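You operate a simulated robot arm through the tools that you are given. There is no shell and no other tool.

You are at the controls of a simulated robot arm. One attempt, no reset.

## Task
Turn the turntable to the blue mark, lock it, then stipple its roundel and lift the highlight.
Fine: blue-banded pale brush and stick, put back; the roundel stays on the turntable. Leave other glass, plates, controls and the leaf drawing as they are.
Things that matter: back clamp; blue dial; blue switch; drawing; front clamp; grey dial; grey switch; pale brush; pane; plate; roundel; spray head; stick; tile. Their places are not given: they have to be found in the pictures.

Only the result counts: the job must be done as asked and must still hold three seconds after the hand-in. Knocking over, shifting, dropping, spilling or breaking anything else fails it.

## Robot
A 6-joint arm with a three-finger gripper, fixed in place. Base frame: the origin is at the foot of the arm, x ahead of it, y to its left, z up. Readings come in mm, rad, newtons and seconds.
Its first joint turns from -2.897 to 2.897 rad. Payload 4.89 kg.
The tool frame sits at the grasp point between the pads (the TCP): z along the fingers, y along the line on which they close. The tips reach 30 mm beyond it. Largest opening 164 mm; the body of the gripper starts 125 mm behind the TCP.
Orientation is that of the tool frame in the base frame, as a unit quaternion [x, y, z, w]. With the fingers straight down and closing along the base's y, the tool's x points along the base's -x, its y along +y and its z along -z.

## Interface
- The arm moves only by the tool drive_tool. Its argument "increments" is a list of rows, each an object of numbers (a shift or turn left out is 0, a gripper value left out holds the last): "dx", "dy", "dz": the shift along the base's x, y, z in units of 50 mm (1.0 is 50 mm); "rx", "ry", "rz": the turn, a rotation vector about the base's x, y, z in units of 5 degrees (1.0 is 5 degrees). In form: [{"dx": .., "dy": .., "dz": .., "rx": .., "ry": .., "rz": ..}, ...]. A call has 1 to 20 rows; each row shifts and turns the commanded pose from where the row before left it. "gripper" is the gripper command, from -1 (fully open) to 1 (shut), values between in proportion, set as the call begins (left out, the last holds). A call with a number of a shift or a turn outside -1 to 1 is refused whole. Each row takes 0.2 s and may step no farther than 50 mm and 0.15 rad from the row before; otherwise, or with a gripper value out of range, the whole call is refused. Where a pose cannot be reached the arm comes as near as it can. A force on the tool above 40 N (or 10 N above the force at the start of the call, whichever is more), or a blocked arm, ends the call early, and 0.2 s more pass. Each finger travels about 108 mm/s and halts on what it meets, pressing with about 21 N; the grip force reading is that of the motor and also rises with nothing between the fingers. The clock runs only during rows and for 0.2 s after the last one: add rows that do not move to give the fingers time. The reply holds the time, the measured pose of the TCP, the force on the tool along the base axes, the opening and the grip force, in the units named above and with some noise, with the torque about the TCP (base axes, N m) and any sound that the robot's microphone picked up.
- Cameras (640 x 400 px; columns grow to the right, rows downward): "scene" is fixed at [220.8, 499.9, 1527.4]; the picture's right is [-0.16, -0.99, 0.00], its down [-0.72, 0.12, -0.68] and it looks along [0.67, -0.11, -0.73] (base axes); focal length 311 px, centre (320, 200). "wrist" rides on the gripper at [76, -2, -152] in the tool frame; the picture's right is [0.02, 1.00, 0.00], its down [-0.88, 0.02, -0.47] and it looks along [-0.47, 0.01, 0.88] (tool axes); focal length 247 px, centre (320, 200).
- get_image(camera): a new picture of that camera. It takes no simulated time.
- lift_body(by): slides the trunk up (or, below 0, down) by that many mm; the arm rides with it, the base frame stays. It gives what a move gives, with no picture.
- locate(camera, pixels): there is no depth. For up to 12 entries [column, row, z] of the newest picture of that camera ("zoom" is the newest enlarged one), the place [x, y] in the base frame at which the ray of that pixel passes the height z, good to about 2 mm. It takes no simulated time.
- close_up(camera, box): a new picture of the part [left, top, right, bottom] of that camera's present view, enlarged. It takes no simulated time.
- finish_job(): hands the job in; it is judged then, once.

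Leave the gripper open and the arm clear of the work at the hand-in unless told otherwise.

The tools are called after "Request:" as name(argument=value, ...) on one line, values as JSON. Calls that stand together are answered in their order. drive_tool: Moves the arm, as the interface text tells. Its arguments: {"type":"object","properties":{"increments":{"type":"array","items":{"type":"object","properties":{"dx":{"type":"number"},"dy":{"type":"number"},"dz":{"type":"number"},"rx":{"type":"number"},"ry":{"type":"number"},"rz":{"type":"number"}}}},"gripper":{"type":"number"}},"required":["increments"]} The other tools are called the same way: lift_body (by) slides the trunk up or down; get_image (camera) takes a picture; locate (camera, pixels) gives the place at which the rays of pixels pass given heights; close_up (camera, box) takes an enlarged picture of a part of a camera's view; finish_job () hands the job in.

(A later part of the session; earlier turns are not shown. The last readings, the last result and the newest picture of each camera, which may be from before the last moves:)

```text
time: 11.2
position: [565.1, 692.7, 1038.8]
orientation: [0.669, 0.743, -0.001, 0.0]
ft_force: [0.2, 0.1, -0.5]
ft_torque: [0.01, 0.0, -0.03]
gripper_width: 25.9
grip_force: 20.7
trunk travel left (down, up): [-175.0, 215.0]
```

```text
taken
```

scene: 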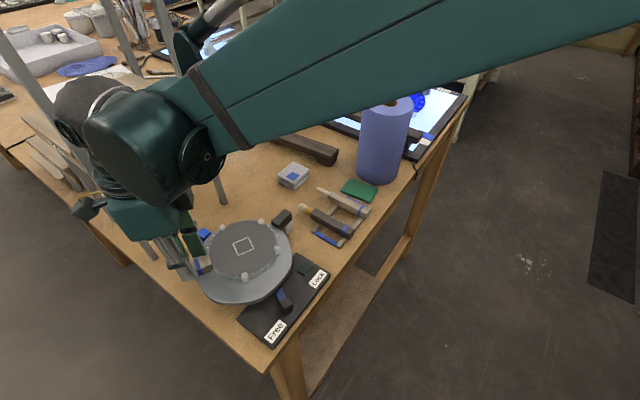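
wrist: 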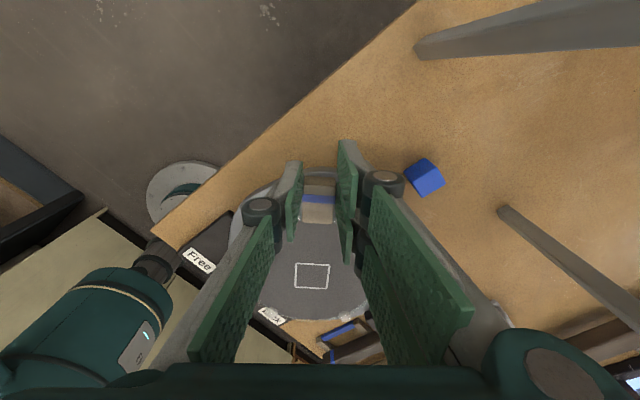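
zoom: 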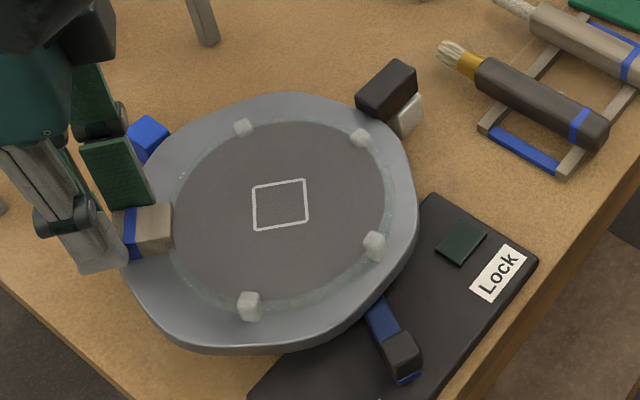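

The square is now at (572, 585) against its original (579, 594), so I'll drag the gripped block by (+8, +9) mm slowly to re-centre the roundel.

Request:
drive_tool(increments=[{"dx": 0.05, "dy": 0.06}, {"dx": 0.06, "dy": 0.06}, {"dx": 0.05, "dy": 0.06}, {}])

Request:
close_up(camera="scene", box=[180, 190, 340, 320])

Request:
close_up(camera="wrist", box=[200, 130, 460, 330])

```text
time: 12.2
position: [573.8, 701.6, 1039.2]
orientation: [0.669, 0.743, 0.0, 0.0]
ft_force: [0.3, -0.4, -0.7]
ft_torque: [0.12, -0.02, 0.02]
gripper_width: 26.0
grip_force: 20.6
trunk travel left (down, up): [-175.0, 215.0]
```

```text
3.08 times, centred on (260, 255) of scene
```

zoom: 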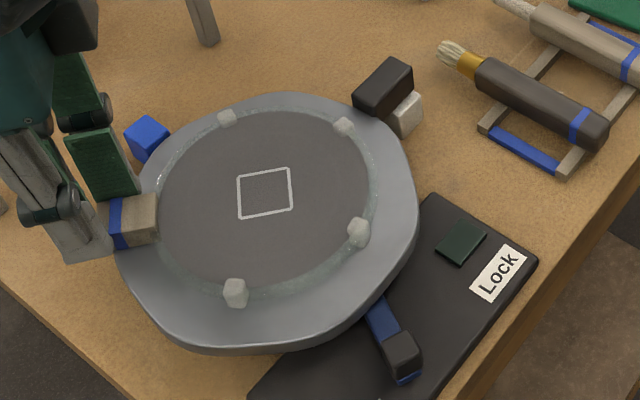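

```text
2.00 times, centred on (330, 230) of wrist
```

zoom: 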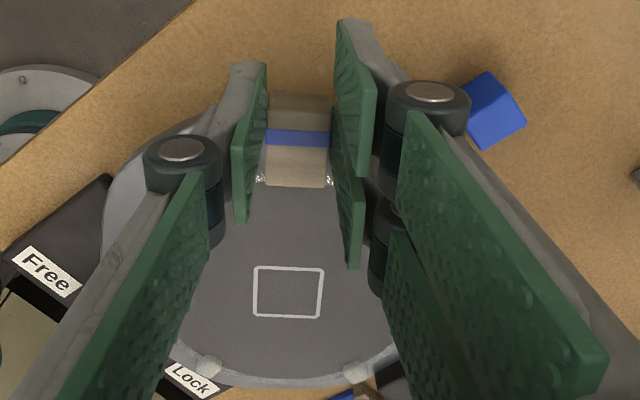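

The square is back at pixel (241.8, 252.7), almost exactly the original (242.5, 254). I'll open slightly and rise clear.

Request:
drive_tool(increments=[{}, {}, {"dz": 0.5}, {"dz": 0.8}, {"dz": 0.8}], gripper=0.45)

Request:
get_image(camera="wrist")

Request:
close_up(camera="scene", box=[180, 190, 340, 320])

```text
time: 13.4
position: [573.1, 703.2, 1144.4]
orientation: [0.669, 0.744, 0.0, 0.0]
ft_force: [0.9, 0.6, -0.6]
ft_torque: [-0.08, 0.07, 0.0]
gripper_width: 45.0
grip_force: 0.1
trunk travel left (down, up): [-175.0, 215.0]
```

```text
taken
```

wrist: 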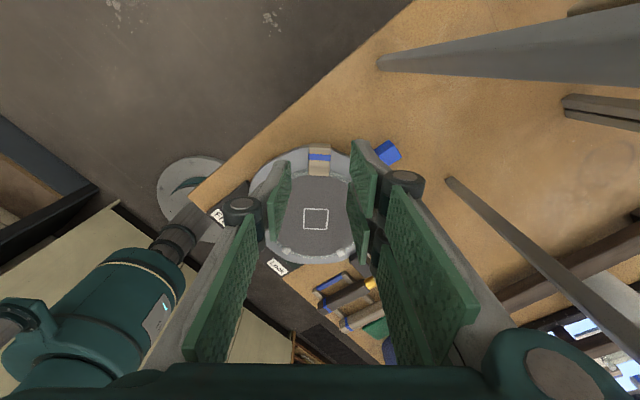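

```text
3.08 times, centred on (260, 255) of scene
```

zoom: 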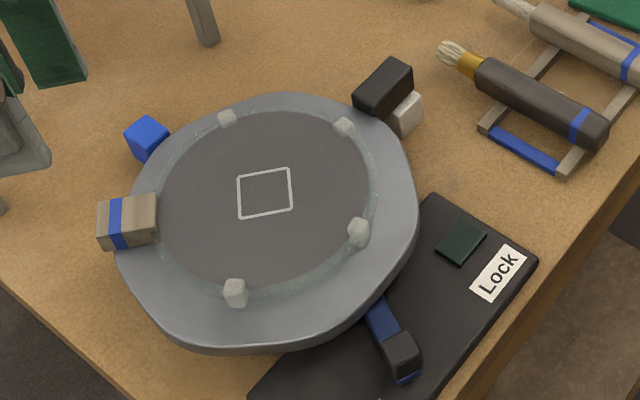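

Roundel is centred again, tan block free. Now I'll move to above the black pointer (≈ (658, 516)) with yaw -43° so that the camera looks outward at it.

Request:
drive_tool(increments=[{"dx": 0.191, "dy": -0.416, "rz": 0.911}, {"dx": 0.191, "dy": -0.416, "rz": 0.911}, {"dx": 0.191, "dy": -0.416, "rz": 0.911}, {"dx": 0.191, "dy": -0.416, "rz": 0.911}, {"dx": 0.191, "dy": -0.416, "rz": 0.911}, {"dx": 0.191, "dy": -0.416, "rz": 0.911}, {"dx": 0.191, "dy": -0.416, "rz": 0.911}, {"dx": 0.191, "dy": -0.416, "rz": 0.911}, {"dx": 0.191, "dy": -0.416, "rz": 0.911}, {}], gripper=0.15)

Request:
get_image(camera="wrist")

Request:
close_up(camera="wrist", box=[230, 110, 410, 250])

Request:
get_image(camera="scene")

```text
time: 15.6
position: [660.0, 513.5, 1142.9]
orientation: [0.367, 0.93, 0.0, 0.0]
ft_force: [-0.1, 0.4, 0.2]
ft_torque: [0.07, -0.01, 0.02]
gripper_width: 69.6
grip_force: 0.1
trunk travel left (down, up): [-175.0, 215.0]
```

```text
taken
```

wrist: 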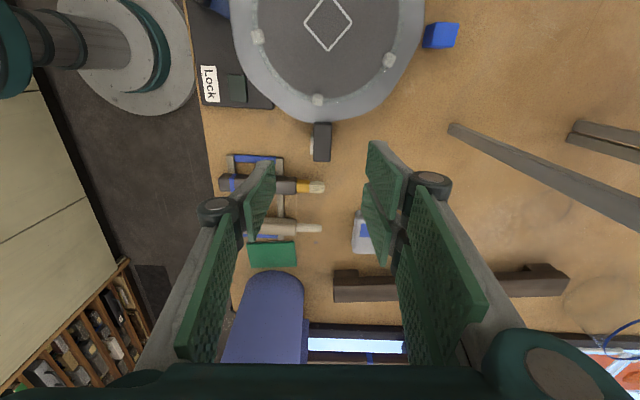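

```text
2.86 times, centred on (320, 180) of wrist
```

zoom: 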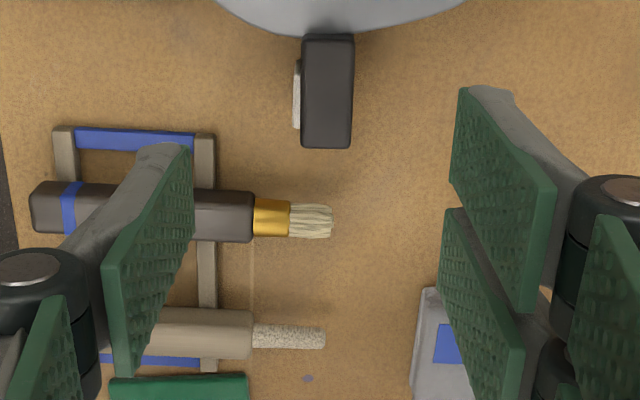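

```text
taken
```

scene: 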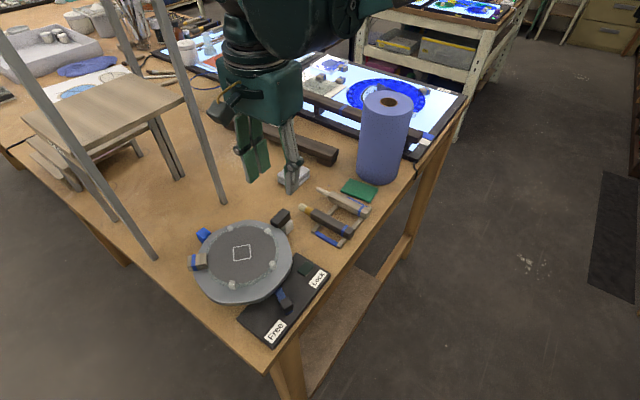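

The black pointer is exactly radial in this view, lying over the white mark (peeking out at its left), which confirms it's the turntable's pointer. I'll get its heights and position from both cameras.

Request:
close_up(camera="scene", box=[255, 195, 315, 245])

Request:
close_up(camera="wrist", box=[290, 105, 360, 175])

```text
8.00 times, centred on (285, 220) of scene
```

zoom: 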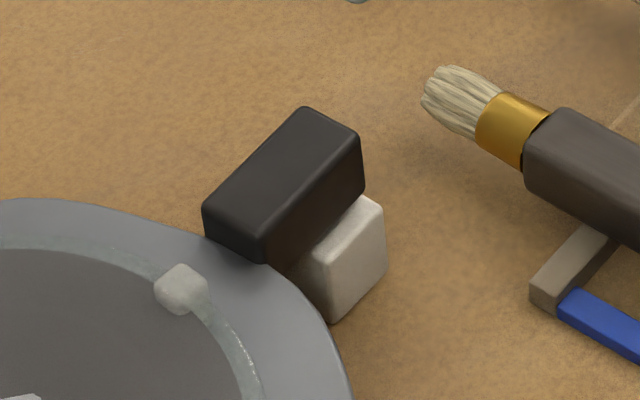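

```text
5.71 times, centred on (325, 140) of wrist
```

zoom: 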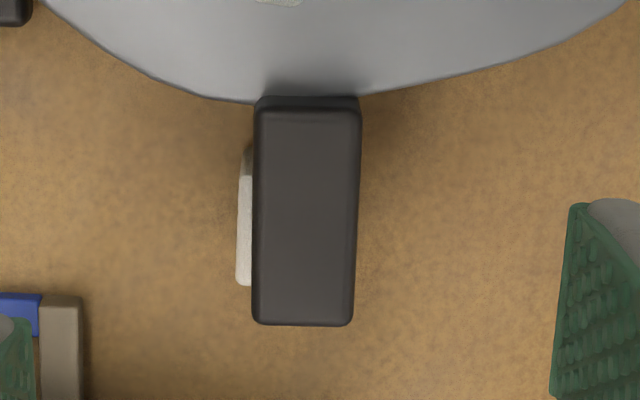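

I'll triangulate the pointer's outer top corners and the white cube's top in both views.

Request:
locate(camera="wrist", pixels=[[330.25, 161.35, 980], [330.25, 161.35, 990], [330.25, 161.35, 1000], [330.25, 161.35, 1010], [313.6, 161.35, 990], [313.6, 161.35, 1000], [322.4, 124.5, 990], [322.4, 124.5, 1000]])

Request:
locate(camera="scene", pixels=[[282.9, 208.5, 980], [282.9, 208.5, 990], [282.9, 208.5, 1000], [282.9, 208.5, 1010], [290, 212.5, 990], [290, 212.5, 1000], [286, 226.5, 975], [286, 226.5, 985]])

```text
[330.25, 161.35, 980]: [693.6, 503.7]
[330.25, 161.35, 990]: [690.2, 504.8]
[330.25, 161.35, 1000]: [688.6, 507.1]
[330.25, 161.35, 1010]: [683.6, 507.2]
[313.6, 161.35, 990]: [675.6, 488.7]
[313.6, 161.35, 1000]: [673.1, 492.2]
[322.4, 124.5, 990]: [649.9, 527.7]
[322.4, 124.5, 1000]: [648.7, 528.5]
```

```text
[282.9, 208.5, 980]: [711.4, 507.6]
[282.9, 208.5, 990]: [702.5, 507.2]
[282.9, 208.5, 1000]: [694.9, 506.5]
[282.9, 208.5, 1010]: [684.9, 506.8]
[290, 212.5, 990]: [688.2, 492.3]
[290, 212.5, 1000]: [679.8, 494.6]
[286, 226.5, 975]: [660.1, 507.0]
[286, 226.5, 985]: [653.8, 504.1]
```

The pointer's top is at z ≈ 1010, its radial span ≈ 98–137 mm from the centre, width ≈ 17 mm; the marks' tops are near 980. I'll straddle it at radius ≈ 131, descending first to TCP z 1050.

Request:
drive_tool(increments=[{"dx": 0.228, "dy": -0.164, "dz": -0.4}, {"dz": -0.7}, {"dz": -0.75}, {}], gripper=0.15)

Request:
close_up(camera="wrist", box=[230, 60, 410, 220])

Request:
close_up(camera="scene", box=[240, 170, 340, 250])

```text
time: 16.6
position: [672.0, 506.9, 1051.5]
orientation: [0.367, 0.93, 0.0, 0.0]
ft_force: [0.3, -0.2, -0.1]
ft_torque: [-0.02, 0.01, -0.01]
gripper_width: 69.8
grip_force: 0.1
trunk travel left (down, up): [-175.0, 215.0]
```

```text
2.50 times, centred on (320, 140) of wrist
```

zoom: 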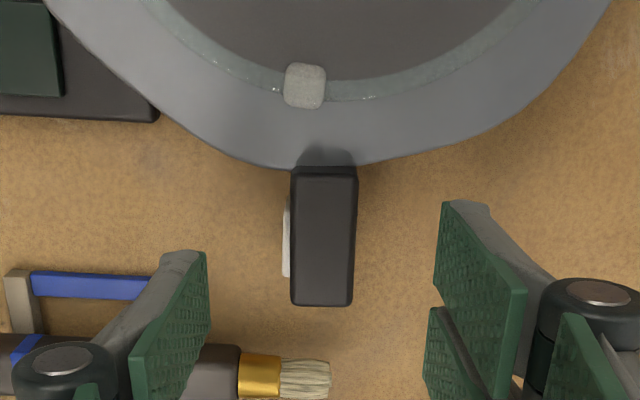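

```text
5.00 times, centred on (290, 210) of scene
```

zoom: 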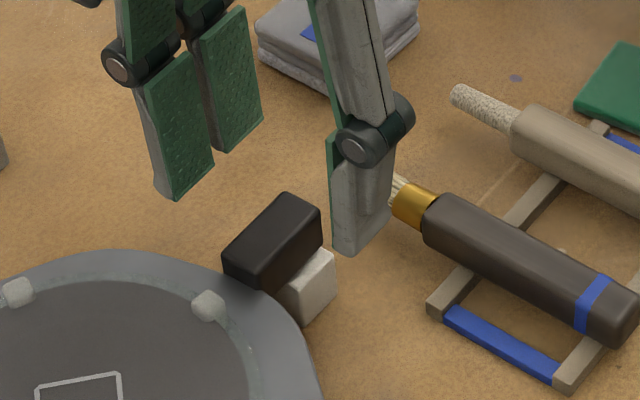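

Alignment is good. I'll lower to TCP z ≈ 1022 and narrow the fingers around the pointer to about 26 mm.

Request:
drive_tool(increments=[{"dz": -0.3}, {"dz": -0.29}, {}])

Request:
drive_tool(increments=[{}, {}], gripper=0.68)

Request:
close_up(camera="wrist", box=[230, 60, 410, 220])

Request:
close_up(camera="scene", box=[240, 170, 340, 250])

```text
time: 17.4
position: [671.7, 506.8, 1021.9]
orientation: [0.367, 0.93, 0.0, 0.0]
ft_force: [0.7, 0.0, 0.2]
ft_torque: [-0.04, 0.0, -0.01]
gripper_width: 69.7
grip_force: 0.1
trunk travel left (down, up): [-175.0, 215.0]
```

```text
time: 18.0
position: [670.6, 506.5, 1021.9]
orientation: [0.367, 0.93, 0.001, 0.0]
ft_force: [0.2, -0.8, -0.4]
ft_torque: [-0.03, -0.01, 0.02]
gripper_width: 26.2
grip_force: 0.1
trunk travel left (down, up): [-175.0, 215.0]
```

```text
2.50 times, centred on (320, 140) of wrist
```

zoom: 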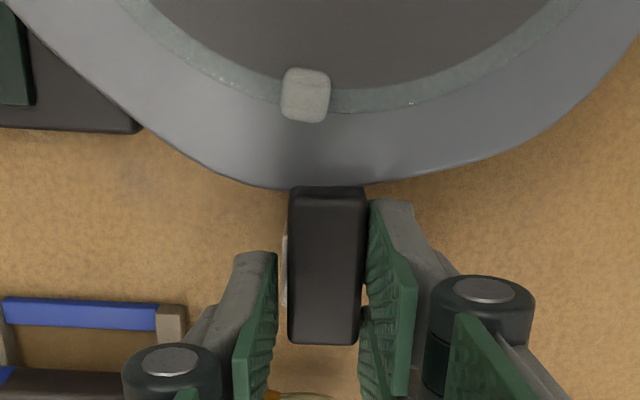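

```text
5.00 times, centred on (290, 210) of scene
```

zoom: 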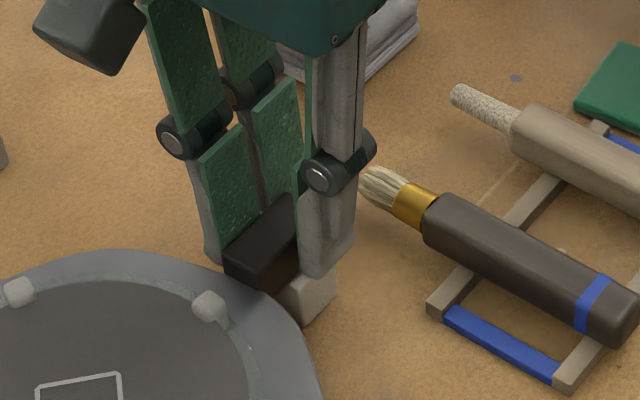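

The pointer is straddled. Before sweeping I want to check how the wrist clears the nearer post (776, 652), so I'll look at the full scene.

Request:
get_image(camera="scene")

Request:
get_image(camera="wrist")

Request:
close_up(camera="scene", box=[140, 0, 400, 220])

```text
taken
```

scene: 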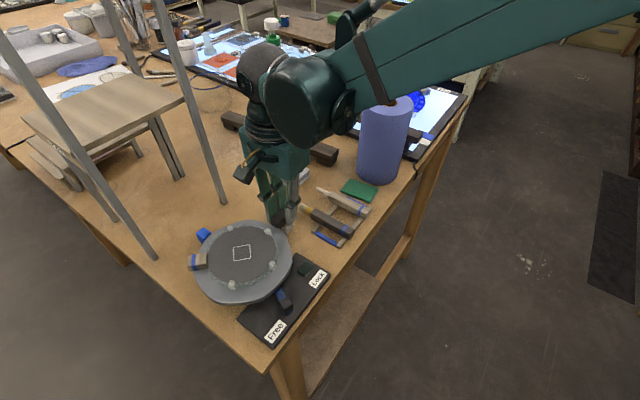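

```text
taken
```

wrist: 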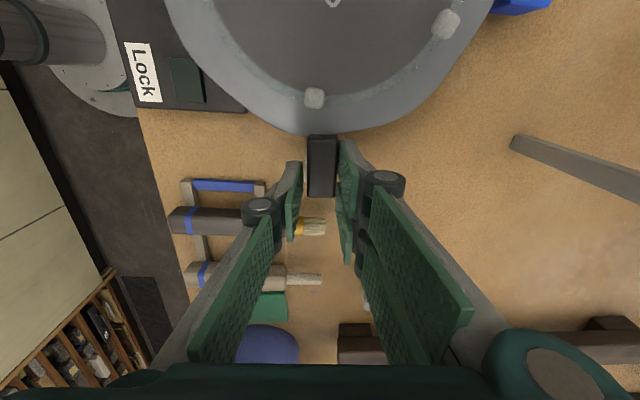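

```text
1.82 times, centred on (270, 110) of scene
```

zoom: 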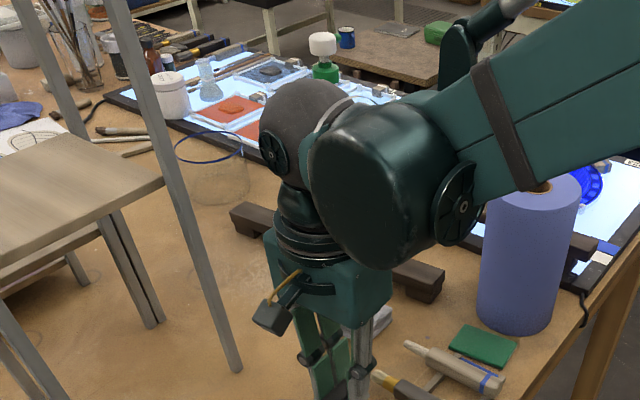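

The wrist axis would pass about 79 mm from that post at the closest, so I'll tilt the tool's top 8° inward toward the turntable centre for margin (raising 3 mm), then start the counter-clockwise sweep.

Request:
drive_tool(increments=[{"dz": 0.03, "rx": -0.54, "ry": -0.59}, {"dz": 0.03, "rx": -0.54, "ry": -0.59}, {}])

Request:
close_up(camera="scene", box=[240, 170, 340, 250])

Request:
close_up(camera="wrist", box=[230, 60, 410, 220])

```text
time: 18.8
position: [670.2, 505.4, 1024.7]
orientation: [0.367, 0.928, -0.025, 0.065]
ft_force: [-0.2, 0.1, -1.4]
ft_torque: [0.01, 0.02, -0.02]
gripper_width: 26.2
grip_force: 0.0
trunk travel left (down, up): [-175.0, 215.0]
```

```text
5.00 times, centred on (290, 210) of scene
```

zoom: 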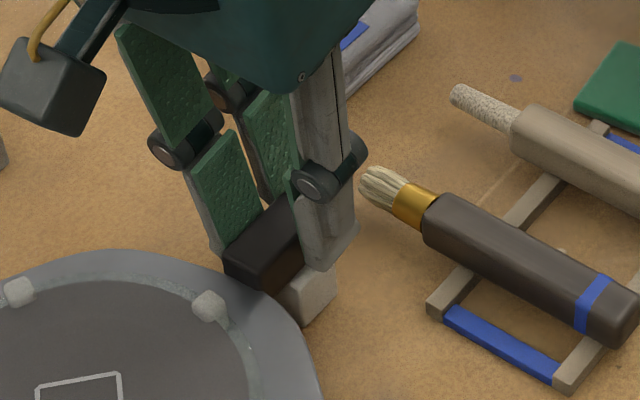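

```text
2.50 times, centred on (320, 140) of wrist
```

zoom: 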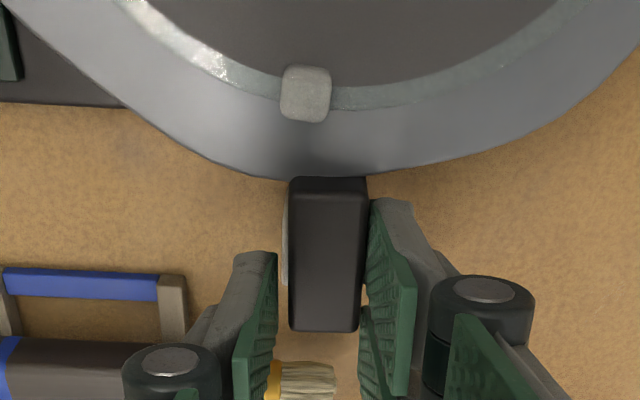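

The tilt is right and the pointer is still between the prongs. I'll sweep counter-clockwise 10 rows of 4°.

Request:
drive_tool(increments=[{"dx": 0.1175, "dy": 0.1376, "rz": 0.8}, {"dx": 0.1077, "dy": 0.1455, "rz": 0.8}, {"dx": 0.0973, "dy": 0.1527, "rz": 0.8}, {"dx": 0.0864, "dy": 0.1591, "rz": 0.8}, {"dx": 0.0751, "dy": 0.1647, "rz": 0.8}, {"dx": 0.0634, "dy": 0.1695, "rz": 0.8}, {"dx": 0.0514, "dy": 0.1735, "rz": 0.8}, {"dx": 0.0392, "dy": 0.1767, "rz": 0.8}, {"dx": 0.0268, "dy": 0.179, "rz": 0.8}, {"dx": 0.0142, "dy": 0.1804, "rz": 0.8}, {}])

Request:
get_image(camera="scene")

Request:
close_up(camera="wrist", box=[200, 40, 440, 220])

```text
time: 21.2
position: [704.0, 587.8, 1024.8]
orientation: [0.026, 0.997, -0.001, 0.07]
ft_force: [-0.2, 0.3, 0.2]
ft_torque: [0.02, 0.02, 0.01]
gripper_width: 26.1
grip_force: 0.1
trunk travel left (down, up): [-175.0, 215.0]
```

```text
taken
```

scene: 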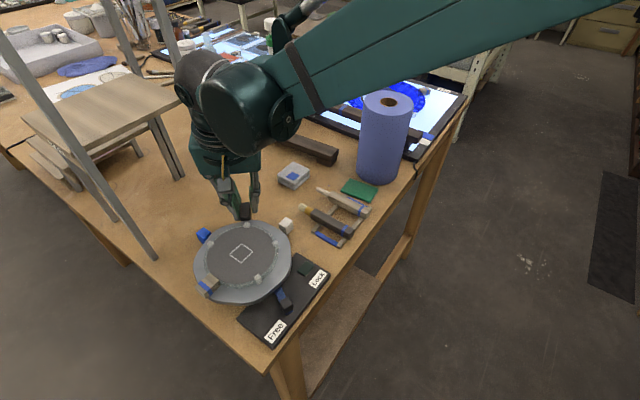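

```text
2.22 times, centred on (320, 130) of wrist
```

zoom: 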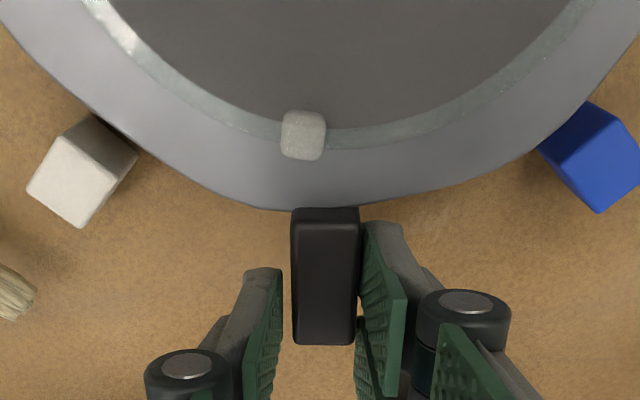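

The turntable and roundel now turn together, force near zero; white mark left, blue mark right, roughly symmetric. I'll continue 8 more rows.

Request:
drive_tool(increments=[{"dx": 0.0016, "dy": 0.181, "rz": 0.8}, {"dx": -0.011, "dy": 0.1807, "rz": 0.8}, {"dx": -0.0236, "dy": 0.1794, "rz": 0.8}, {"dx": -0.0361, "dy": 0.1774, "rz": 0.8}, {"dx": -0.0484, "dy": 0.1744, "rz": 0.8}, {"dx": -0.0604, "dy": 0.1706, "rz": 0.8}, {"dx": -0.0722, "dy": 0.166, "rz": 0.8}, {"dx": -0.0836, "dy": 0.1605, "rz": 0.8}, {}])

Request:
get_image(camera="scene")

Request:
close_up(camera="wrist", box=[200, 40, 440, 220])

```text
time: 23.2
position: [687.5, 656.8, 1022.8]
orientation: [-0.25, 0.966, 0.019, 0.068]
ft_force: [-0.1, -0.3, -0.1]
ft_torque: [0.0, 0.01, 0.01]
gripper_width: 26.3
grip_force: 0.1
trunk travel left (down, up): [-175.0, 215.0]
```

```text
taken
```

scene: 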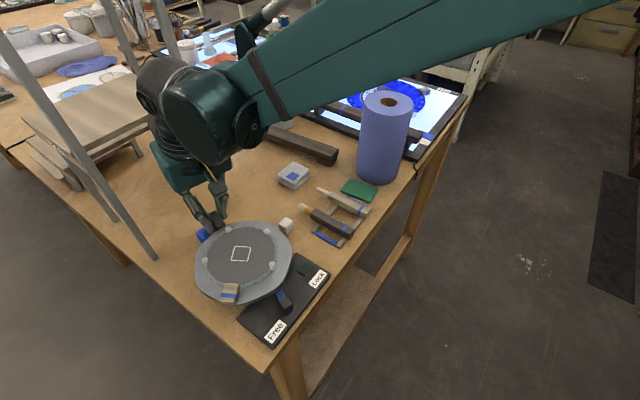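

```text
2.22 times, centred on (320, 130) of wrist
```

zoom: 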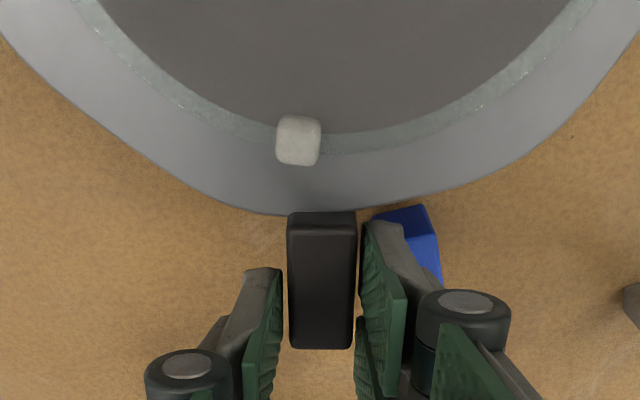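

The pointer is now at about 29°, with the blue cube just to the right under the prong. I'll raise 5 mm for clearance over the cube and go three more rows.

Request:
drive_tool(increments=[{"dz": 0.1}, {"dx": -0.0946, "dy": 0.1543, "rz": 0.8}, {"dx": -0.1051, "dy": 0.1474, "rz": 0.8}, {"dx": -0.1151, "dy": 0.1397, "rz": 0.8}, {}])

Request:
close_up(camera="scene", box=[160, 190, 260, 270])

Request:
close_up(camera="wrist", box=[200, 40, 440, 220])

```text
time: 24.4
position: [672.8, 679.8, 1029.0]
orientation: [-0.35, 0.934, 0.026, 0.065]
ft_force: [-0.1, -0.6, -0.6]
ft_torque: [0.02, -0.02, 0.01]
gripper_width: 26.1
grip_force: 0.0
trunk travel left (down, up): [-175.0, 215.0]
```

```text
5.00 times, centred on (210, 230) of scene
```

zoom: 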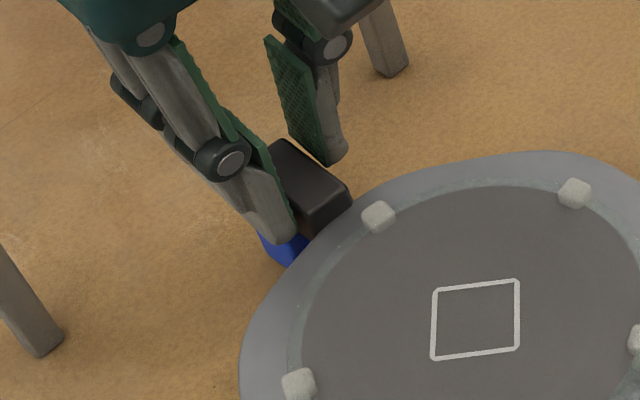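

```text
2.22 times, centred on (320, 130) of wrist
```

zoom: 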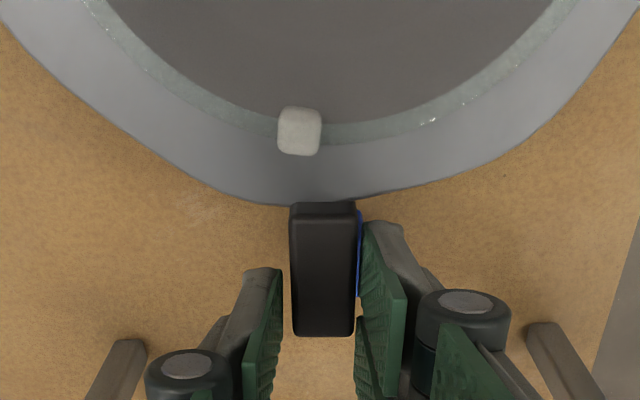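

Pointer now nearly covers the blue cube, with a thin blue slice at its right. I estimate about 1.2° more, so I'll nudge that, open the fingers, and rise to inspect.

Request:
drive_tool(increments=[{"dx": -0.036, "dy": 0.04, "rz": 0.24}, {}, {}])

Request:
drive_tool(increments=[{}, {}, {"dz": 0.5}, {"dz": 0.7}, {"dz": 0.7, "rx": -0.54, "ry": 0.59}, {"dz": 0.2, "rx": -0.54, "ry": 0.59}, {}], gripper=0.3)

Request:
get_image(camera="wrist")

Request:
close_up(camera="wrist", box=[270, 80, 370, 180])

Request:
close_up(camera="scene", box=[160, 190, 260, 270])

```text
time: 25.2
position: [670.3, 682.3, 1029.4]
orientation: [-0.359, 0.931, 0.026, 0.065]
ft_force: [-0.7, 0.1, -0.1]
ft_torque: [0.0, 0.02, -0.03]
gripper_width: 26.3
grip_force: 0.0
trunk travel left (down, up): [-175.0, 215.0]
```

```text
time: 26.8
position: [670.3, 682.4, 1135.8]
orientation: [-0.359, 0.933, 0.001, 0.0]
ft_force: [0.0, -0.2, 0.1]
ft_torque: [-0.02, 0.01, -0.01]
gripper_width: 57.9
grip_force: 0.0
trunk travel left (down, up): [-175.0, 215.0]
```

```text
taken
```

wrist: 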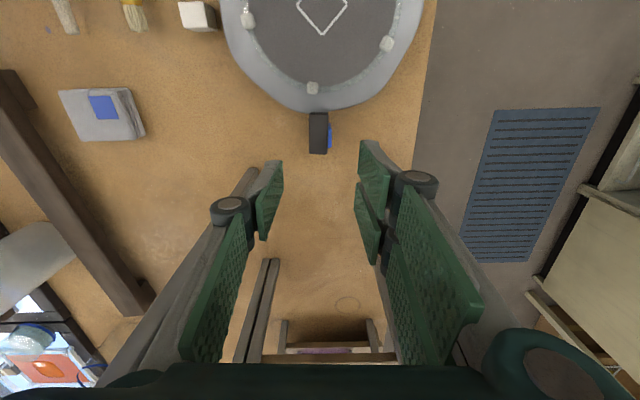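

```text
4.00 times, centred on (320, 130) of wrist
```

zoom: 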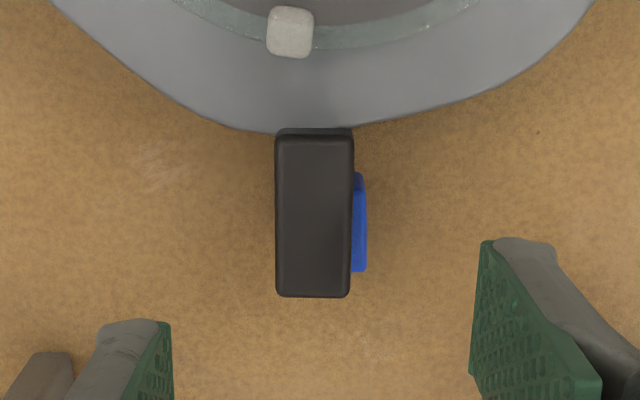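

```text
5.00 times, centred on (210, 230) of scene
```

zoom: 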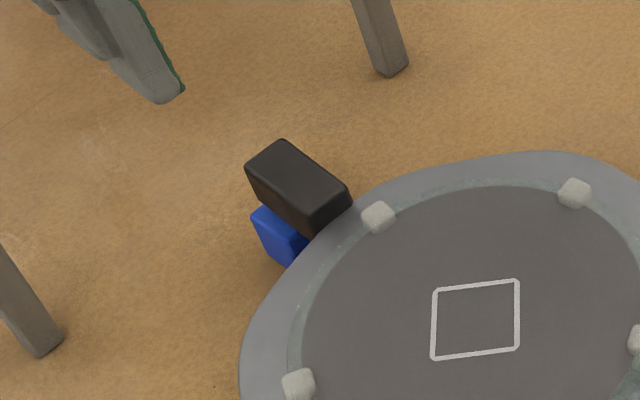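

The blue mark still peeks out a little on the right (+ direction) side. To know how much remains I'll measure the white cube's size (same kind of mark) and the blue cube's visible edge.

Request:
close_up(camera="scene", box=[266, 206, 306, 246])

Request:
close_up(camera="scene", box=[190, 210, 240, 250])

Request:
locate(camera="wrist", pixels=[[331.5, 148, 980], [330.5, 127.5, 980], [328, 154.2, 1010], [309, 154.2, 1010], [328, 114, 1010], [309, 114, 1010]])

```text
10.00 times, centred on (286, 226) of scene
```

zoom: 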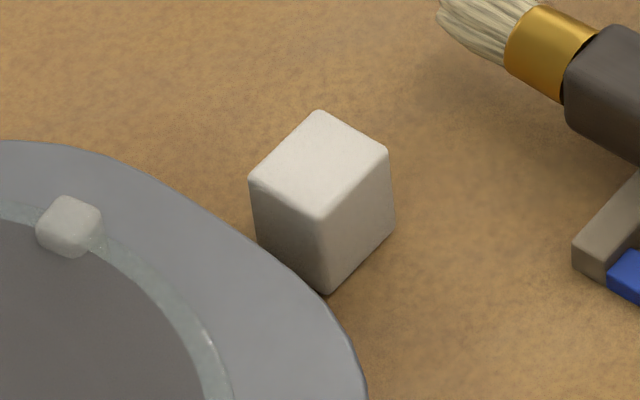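

```text
10.00 times, centred on (215, 230) of scene
```

zoom: 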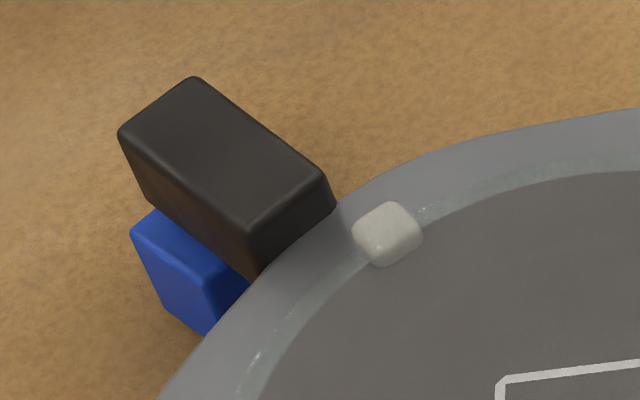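

```text
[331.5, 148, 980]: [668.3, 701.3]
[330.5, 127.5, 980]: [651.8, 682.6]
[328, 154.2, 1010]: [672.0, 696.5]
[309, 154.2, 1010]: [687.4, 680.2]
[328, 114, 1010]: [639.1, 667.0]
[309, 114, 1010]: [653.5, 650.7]
```

I'll locate the white cube's top corners and blue cube's visible top corners in the scene view.

Request:
locate(camera="scene", pixels=[[286, 217.2, 980], [292.7, 221, 980], [286.5, 227.8, 980], [279, 224, 980], [196.2, 233.2, 980], [203.3, 238.3, 980], [196.2, 233.2, 985], [203.3, 238.3, 985]])

```text
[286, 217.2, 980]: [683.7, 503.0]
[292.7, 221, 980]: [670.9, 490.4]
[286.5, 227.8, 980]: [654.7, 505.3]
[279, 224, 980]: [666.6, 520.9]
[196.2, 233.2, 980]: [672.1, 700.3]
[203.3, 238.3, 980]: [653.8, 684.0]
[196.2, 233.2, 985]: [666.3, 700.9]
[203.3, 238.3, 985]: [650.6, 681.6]
```

Fitting the pivot from both pointer positions gives (577, 596); the pointer is at ≈ 42° and the blue mark at ≈ 44–45°. I'll go back down, straddle the pointer and nudge it about 2.3° further.

Request:
drive_tool(increments=[{"dx": 0.056, "dy": 0.052, "dz": -0.7}, {"dz": -0.8}, {"dz": -0.7}, {}])

Request:
drive_tool(increments=[{}, {}], gripper=0.68)

Request:
drive_tool(increments=[{"dx": -0.036, "dy": 0.038, "rz": 0.23}, {"dx": -0.036, "dy": 0.038, "rz": 0.23}, {}, {}])

Request:
drive_tool(increments=[{}, {}, {"dz": 0.5}, {"dz": 0.8}, {"dz": 0.8}, {}], gripper=0.3)

Request:
get_image(camera="wrist")

Request:
close_up(camera="wrist", box=[270, 80, 370, 180])

Request:
close_up(camera="scene", box=[190, 210, 240, 250])

```text
time: 27.8
position: [674.5, 686.1, 1022.6]
orientation: [-0.36, 0.933, 0.0, 0.0]
ft_force: [-0.5, 0.5, -1.2]
ft_torque: [-0.08, 0.01, 0.01]
gripper_width: 57.3
grip_force: 0.1
trunk travel left (down, up): [-175.0, 215.0]
```

```text
time: 28.4
position: [673.0, 684.3, 1023.6]
orientation: [-0.36, 0.933, 0.0, 0.001]
ft_force: [0.2, -0.6, 0.0]
ft_torque: [0.03, 0.01, 0.0]
gripper_width: 26.2
grip_force: 0.0
trunk travel left (down, up): [-175.0, 215.0]
```

```text
time: 29.4
position: [669.5, 688.9, 1024.3]
orientation: [-0.379, 0.926, 0.0, 0.0]
ft_force: [-0.5, 0.3, -0.1]
ft_torque: [-0.01, 0.0, 0.01]
gripper_width: 26.3
grip_force: 0.1
trunk travel left (down, up): [-175.0, 215.0]
```

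```text
time: 30.8
position: [670.1, 688.3, 1130.5]
orientation: [-0.378, 0.926, 0.0, 0.0]
ft_force: [-0.9, -0.2, 0.1]
ft_torque: [0.06, -0.05, -0.01]
gripper_width: 57.4
grip_force: 0.2
trunk travel left (down, up): [-175.0, 215.0]
```

```text
taken
```

wrist: 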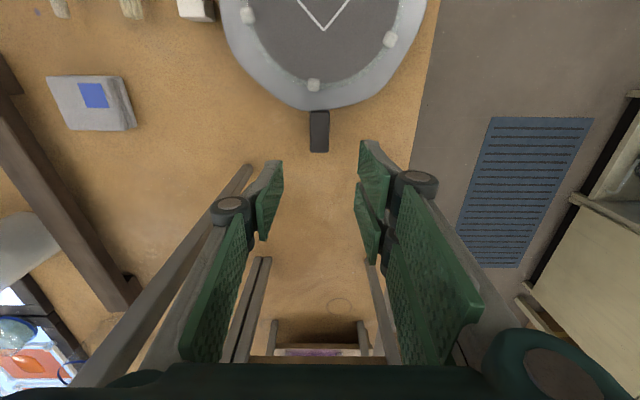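

```text
4.00 times, centred on (320, 130) of wrist
```

zoom: 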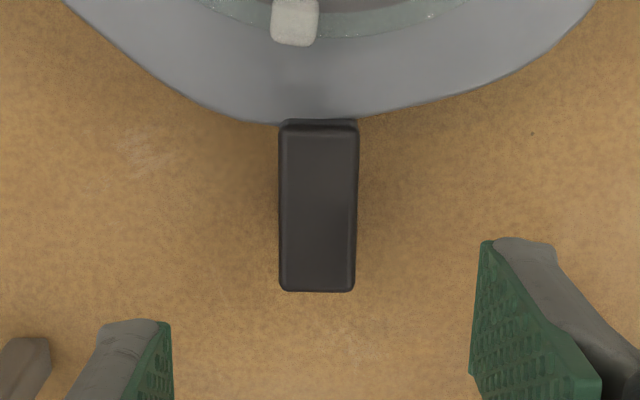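

```text
10.00 times, centred on (215, 230) of scene
```

zoom: 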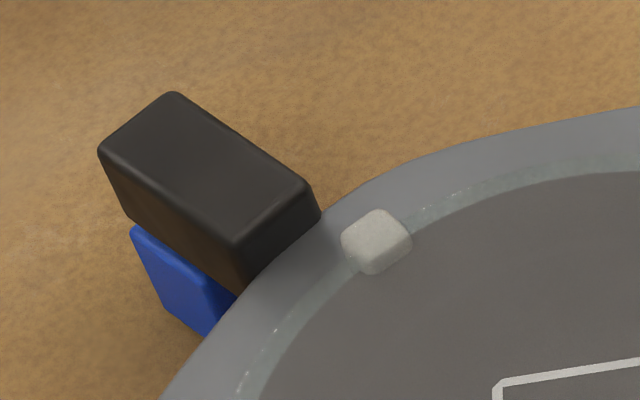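

From above the pointer now hides the blue cube completely, i.e. they are aligned. I'll verify the pointer's angle numerically.

Request:
locate(camera="wrist", pixels=[[319.5, 152.3, 1010], [319.9, 112, 1010], [319.75, 131.75, 1010]])

Request:
get_image(camera="scene")

```text
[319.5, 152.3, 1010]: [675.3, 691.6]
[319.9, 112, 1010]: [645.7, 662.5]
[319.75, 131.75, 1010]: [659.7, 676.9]
```

```text
taken
```

scene: 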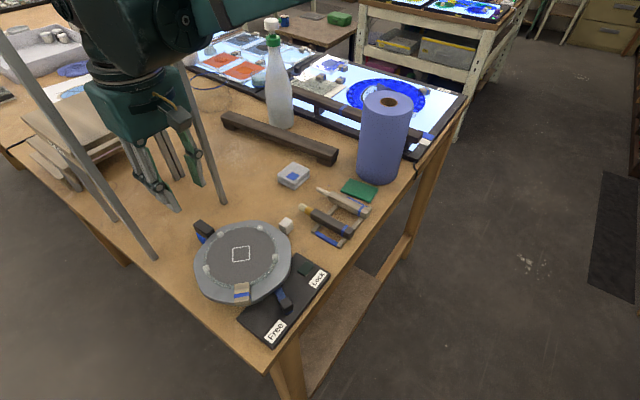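

The pointer is at ≈ 44.3°, matching the blue mark. Next is the lock lever. I'll measure the lever arm, its knob, the plate corners and labels from a close scene view.

Request:
close_up(camera="scene", box=[230, 240, 340, 350])

Request:
locate(camera="scene", pixels=[[236.6, 318.9, 965], [274.7, 347.2, 965], [330.6, 275.6, 965], [296.7, 252.8, 965], [278.2, 290.2, 972], [286.2, 311.2, 972], [296, 337.4, 965], [318.4, 279, 965], [305.8, 268.6, 968]])

```text
3.64 times, centred on (285, 295) of scene
```

zoom: 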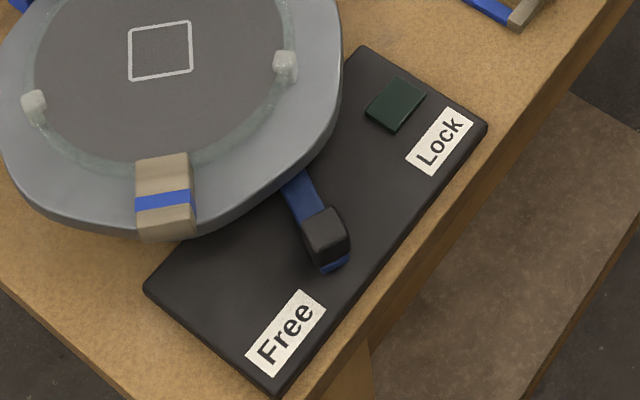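

```text
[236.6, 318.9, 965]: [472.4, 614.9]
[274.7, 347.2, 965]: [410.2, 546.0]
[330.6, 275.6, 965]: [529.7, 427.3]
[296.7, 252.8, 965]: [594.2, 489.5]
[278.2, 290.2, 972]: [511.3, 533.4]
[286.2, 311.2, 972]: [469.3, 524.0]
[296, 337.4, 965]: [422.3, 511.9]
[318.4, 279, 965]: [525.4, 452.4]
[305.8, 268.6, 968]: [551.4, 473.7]
```

The lever pivots near (516, 535) with its knob at about (470, 523), and Lock lies toward (510, 488). I'll close the gripper and move above the Free side of the lever knob at a safe height.

Request:
drive_tool(increments=[{"dz": 0.4}, {"dx": -0.65, "dy": -0.4}, {"dx": -0.65, "dy": -0.4}, {"dx": -0.65, "dy": -0.4}, {"dx": -0.65, "dy": -0.4}, {"dx": -0.65, "dy": -0.4}, {"dx": -0.65, "dy": -0.4}, {"dx": -0.6, "dy": -0.4}, {}], gripper=1)

Request:
get_image(camera="wrist")

Request:
get_image(camera="scene")

```text
time: 32.8
position: [445.4, 547.7, 1148.6]
orientation: [-0.379, 0.925, 0.0, 0.0]
ft_force: [-0.6, -1.3, -0.2]
ft_torque: [0.09, -0.02, -0.02]
gripper_width: 0.0
grip_force: 20.5
trunk travel left (down, up): [-175.0, 215.0]
```

```text
taken
```

wrist: 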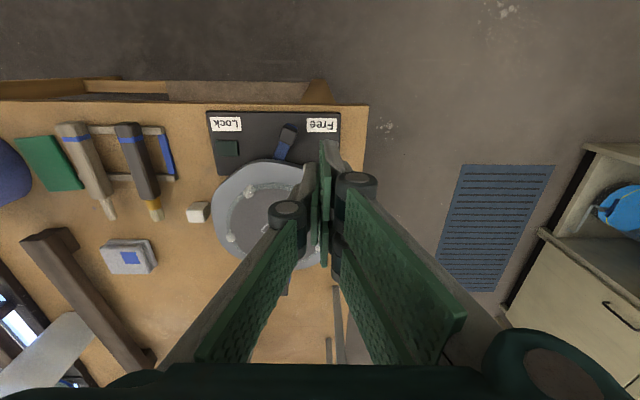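

```text
taken
```

scene: 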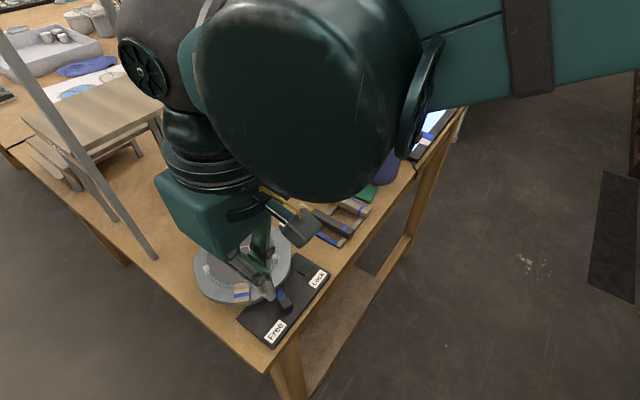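

I can see the lever and the labels from here (lever knob near (288, 131)). I'll enlarge the view and locate them.

Request:
close_up(camera="wrist", box=[190, 90, 380, 230])

Request:
locate(camera="wrist", pixels=[[289, 130, 1000], [281, 155, 972], [287, 140, 972], [322, 126, 965], [227, 124, 965], [228, 148, 968]])

```text
2.86 times, centred on (285, 160) of wrist
```

zoom: 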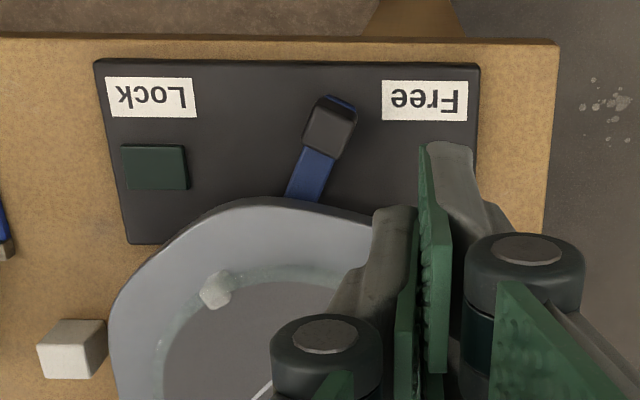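

```text
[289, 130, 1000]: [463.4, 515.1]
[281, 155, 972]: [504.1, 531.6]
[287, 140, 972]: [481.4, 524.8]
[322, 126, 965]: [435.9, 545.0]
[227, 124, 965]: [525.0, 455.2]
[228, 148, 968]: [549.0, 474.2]
```

I'll refine: lever arm centreline, arm end, estimated pivot and knob top centre.

Request:
locate(camera="wrist", pixels=[[287.1, 136.6, 1000], [287.1, 136.6, 1005], [293.7, 126, 970], [286.05, 142.9, 973], [278.9, 159.65, 973], [274, 170.8, 970], [205.5, 112.3, 965], [341.3, 112.3, 965], [216.5, 175, 965]])

```text
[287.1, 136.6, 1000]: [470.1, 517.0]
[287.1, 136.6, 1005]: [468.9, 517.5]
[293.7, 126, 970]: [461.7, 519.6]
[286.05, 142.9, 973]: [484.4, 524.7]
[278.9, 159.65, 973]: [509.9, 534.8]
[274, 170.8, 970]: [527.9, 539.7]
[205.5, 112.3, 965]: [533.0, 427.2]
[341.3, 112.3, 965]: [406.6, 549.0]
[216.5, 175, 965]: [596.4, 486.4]
```

The knob is at about (470, 519) and the pivot about (520, 537). I'll lower the closed fingers on the Free side, at (440, 538), to TCP z ≈ 1012, checking the arm can reach.

Request:
drive_tool(increments=[{"dx": -0.1, "dy": -0.2, "dz": -0.5}, {"dz": -0.8}, {"dz": -0.8}, {"dz": -0.6}, {}])

Request:
close_up(camera="wrist", box=[220, 60, 420, 220])

Request:
close_up(camera="scene", box=[200, 230, 340, 350])

```text
time: 34.0
position: [441.0, 538.6, 1013.8]
orientation: [-0.379, 0.926, -0.001, 0.0]
ft_force: [0.2, 0.2, -0.4]
ft_torque: [-0.04, 0.05, -0.01]
gripper_width: 0.1
grip_force: 20.7
trunk travel left (down, up): [-175.0, 215.0]
```

```text
2.50 times, centred on (320, 140) of wrist
```

zoom: 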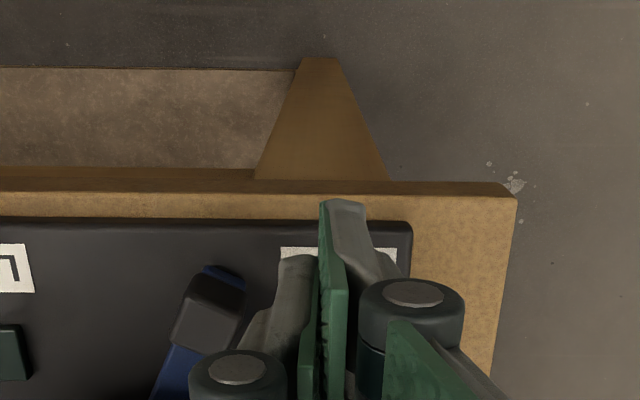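

```text
3.33 times, centred on (270, 290) of scene
```

zoom: 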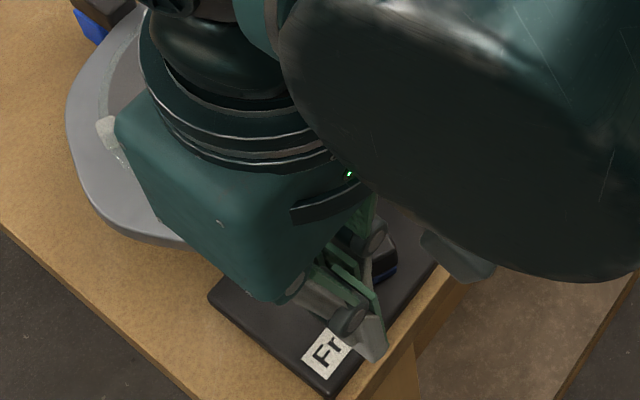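

The arm reaches fine and the prong is about 12 mm from the knob. I'll push along the arc toward Lock, part way first.

Request:
drive_tool(increments=[{"dx": 0.08, "dy": -0.072}, {"dx": 0.088, "dy": -0.08}, {"dx": 0.042, "dy": -0.11}, {"dx": 0.076, "dy": -0.134}, {"dx": 0.084, "dy": -0.11}, {"dx": 0.092, "dy": -0.096}, {}])

Request:
close_up(camera="wrist", box=[220, 60, 420, 220])

```text
time: 35.6
position: [462.2, 508.9, 1015.8]
orientation: [-0.379, 0.925, 0.0, 0.0]
ft_force: [0.1, -0.9, 0.2]
ft_torque: [0.01, -0.01, 0.02]
gripper_width: 0.3
grip_force: 20.8
trunk travel left (down, up): [-175.0, 215.0]
```

```text
2.50 times, centred on (320, 140) of wrist
```

zoom: 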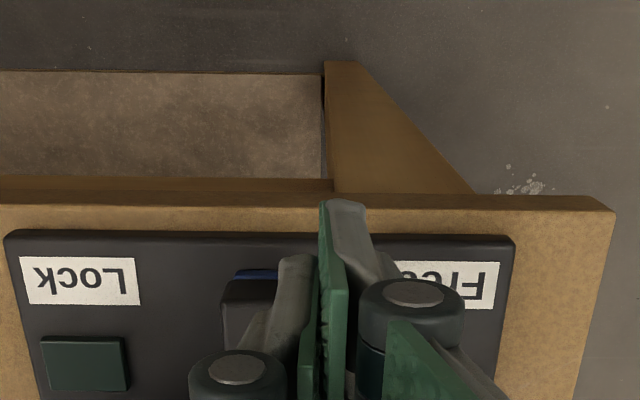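

The lever is moving with near-zero force. I'll continue the arc toward Lock.

Request:
drive_tool(increments=[{"dx": 0.108, "dy": -0.084}, {"dx": 0.116, "dy": -0.07}, {"dx": 0.124, "dy": -0.052}, {"dx": 0.132, "dy": -0.04}, {}])

Request:
close_up(camera="wrist", box=[180, 60, 420, 240])

Request:
get_image(camera="scene")

```text
time: 36.6
position: [482.3, 497.9, 1018.2]
orientation: [-0.38, 0.925, 0.002, -0.001]
ft_force: [-11.2, -1.8, 36.6]
ft_torque: [0.05, -0.3, 0.07]
gripper_width: 0.2
grip_force: 21.4
trunk travel left (down, up): [-175.0, 215.0]
stopped in row 4: the force on the tool passed its limit at 48 N (the readings are from after the stop); the commanded pose is now the measured one
```

```text
2.22 times, centred on (300, 150) of wrist
```

zoom: 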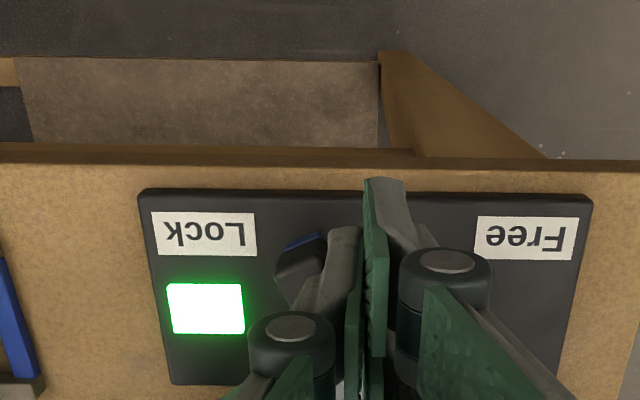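

```text
taken
```

scene: 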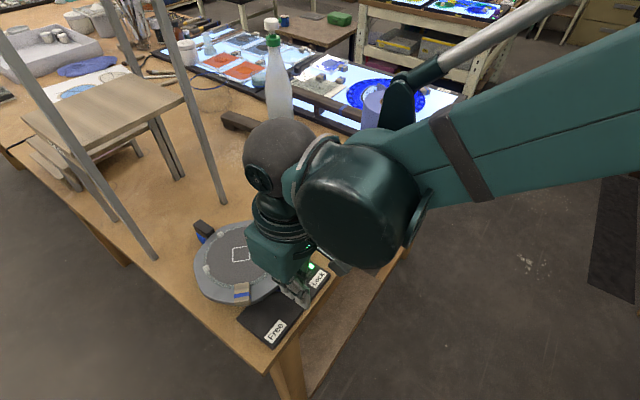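

The indicator lamp turned bright green, so the table is locked; the push ended with a contact force (~37 N). I'll back off along the path and rise.

Request:
drive_tool(increments=[{"dx": -0.08, "dy": 0.03}, {"dx": -0.15, "dy": 0.08, "dz": 0.1}, {"dx": -0.15, "dy": 0.1, "dz": 0.5}, {"dz": 0.8}, {"dz": 0.8}, {"dz": 0.5}, {}])

Request:
get_image(camera="wrist")

Request:
close_up(camera="wrist", box=[160, 60, 400, 260])

Request:
close_up(camera="scene", box=[180, 200, 340, 350])

```text
time: 38.2
position: [464.5, 508.4, 1150.2]
orientation: [-0.38, 0.925, 0.002, -0.001]
ft_force: [0.3, -0.2, 0.3]
ft_torque: [0.04, -0.06, 0.01]
gripper_width: 0.2
grip_force: 21.1
trunk travel left (down, up): [-175.0, 215.0]
```

```text
taken
```

wrist: 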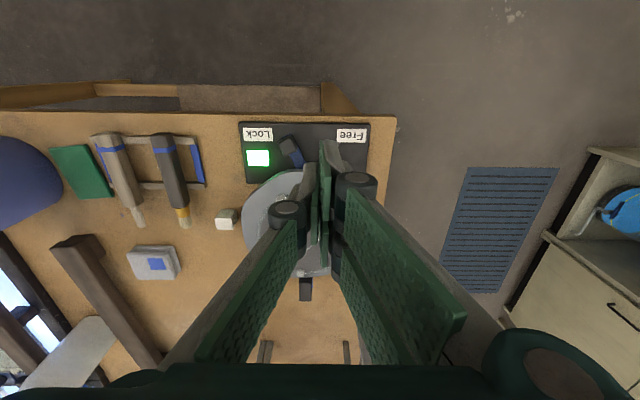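

```text
2.00 times, centred on (280, 160) of wrist
```

zoom: 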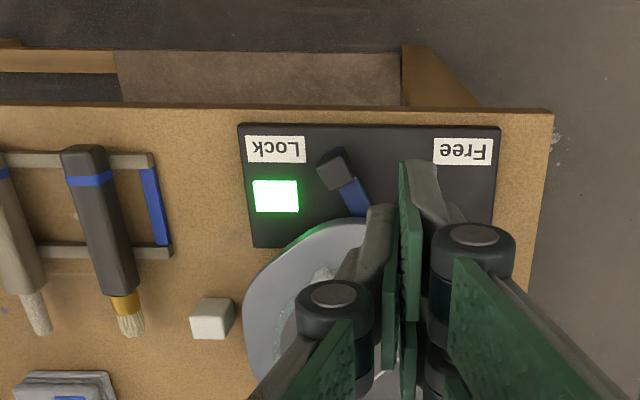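

```text
2.67 times, centred on (260, 275) of scene
```

zoom: 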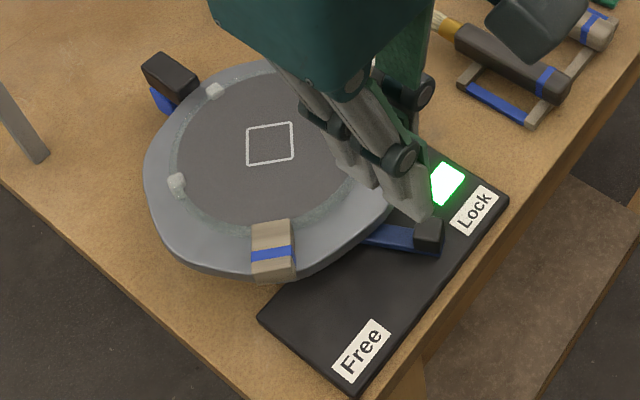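

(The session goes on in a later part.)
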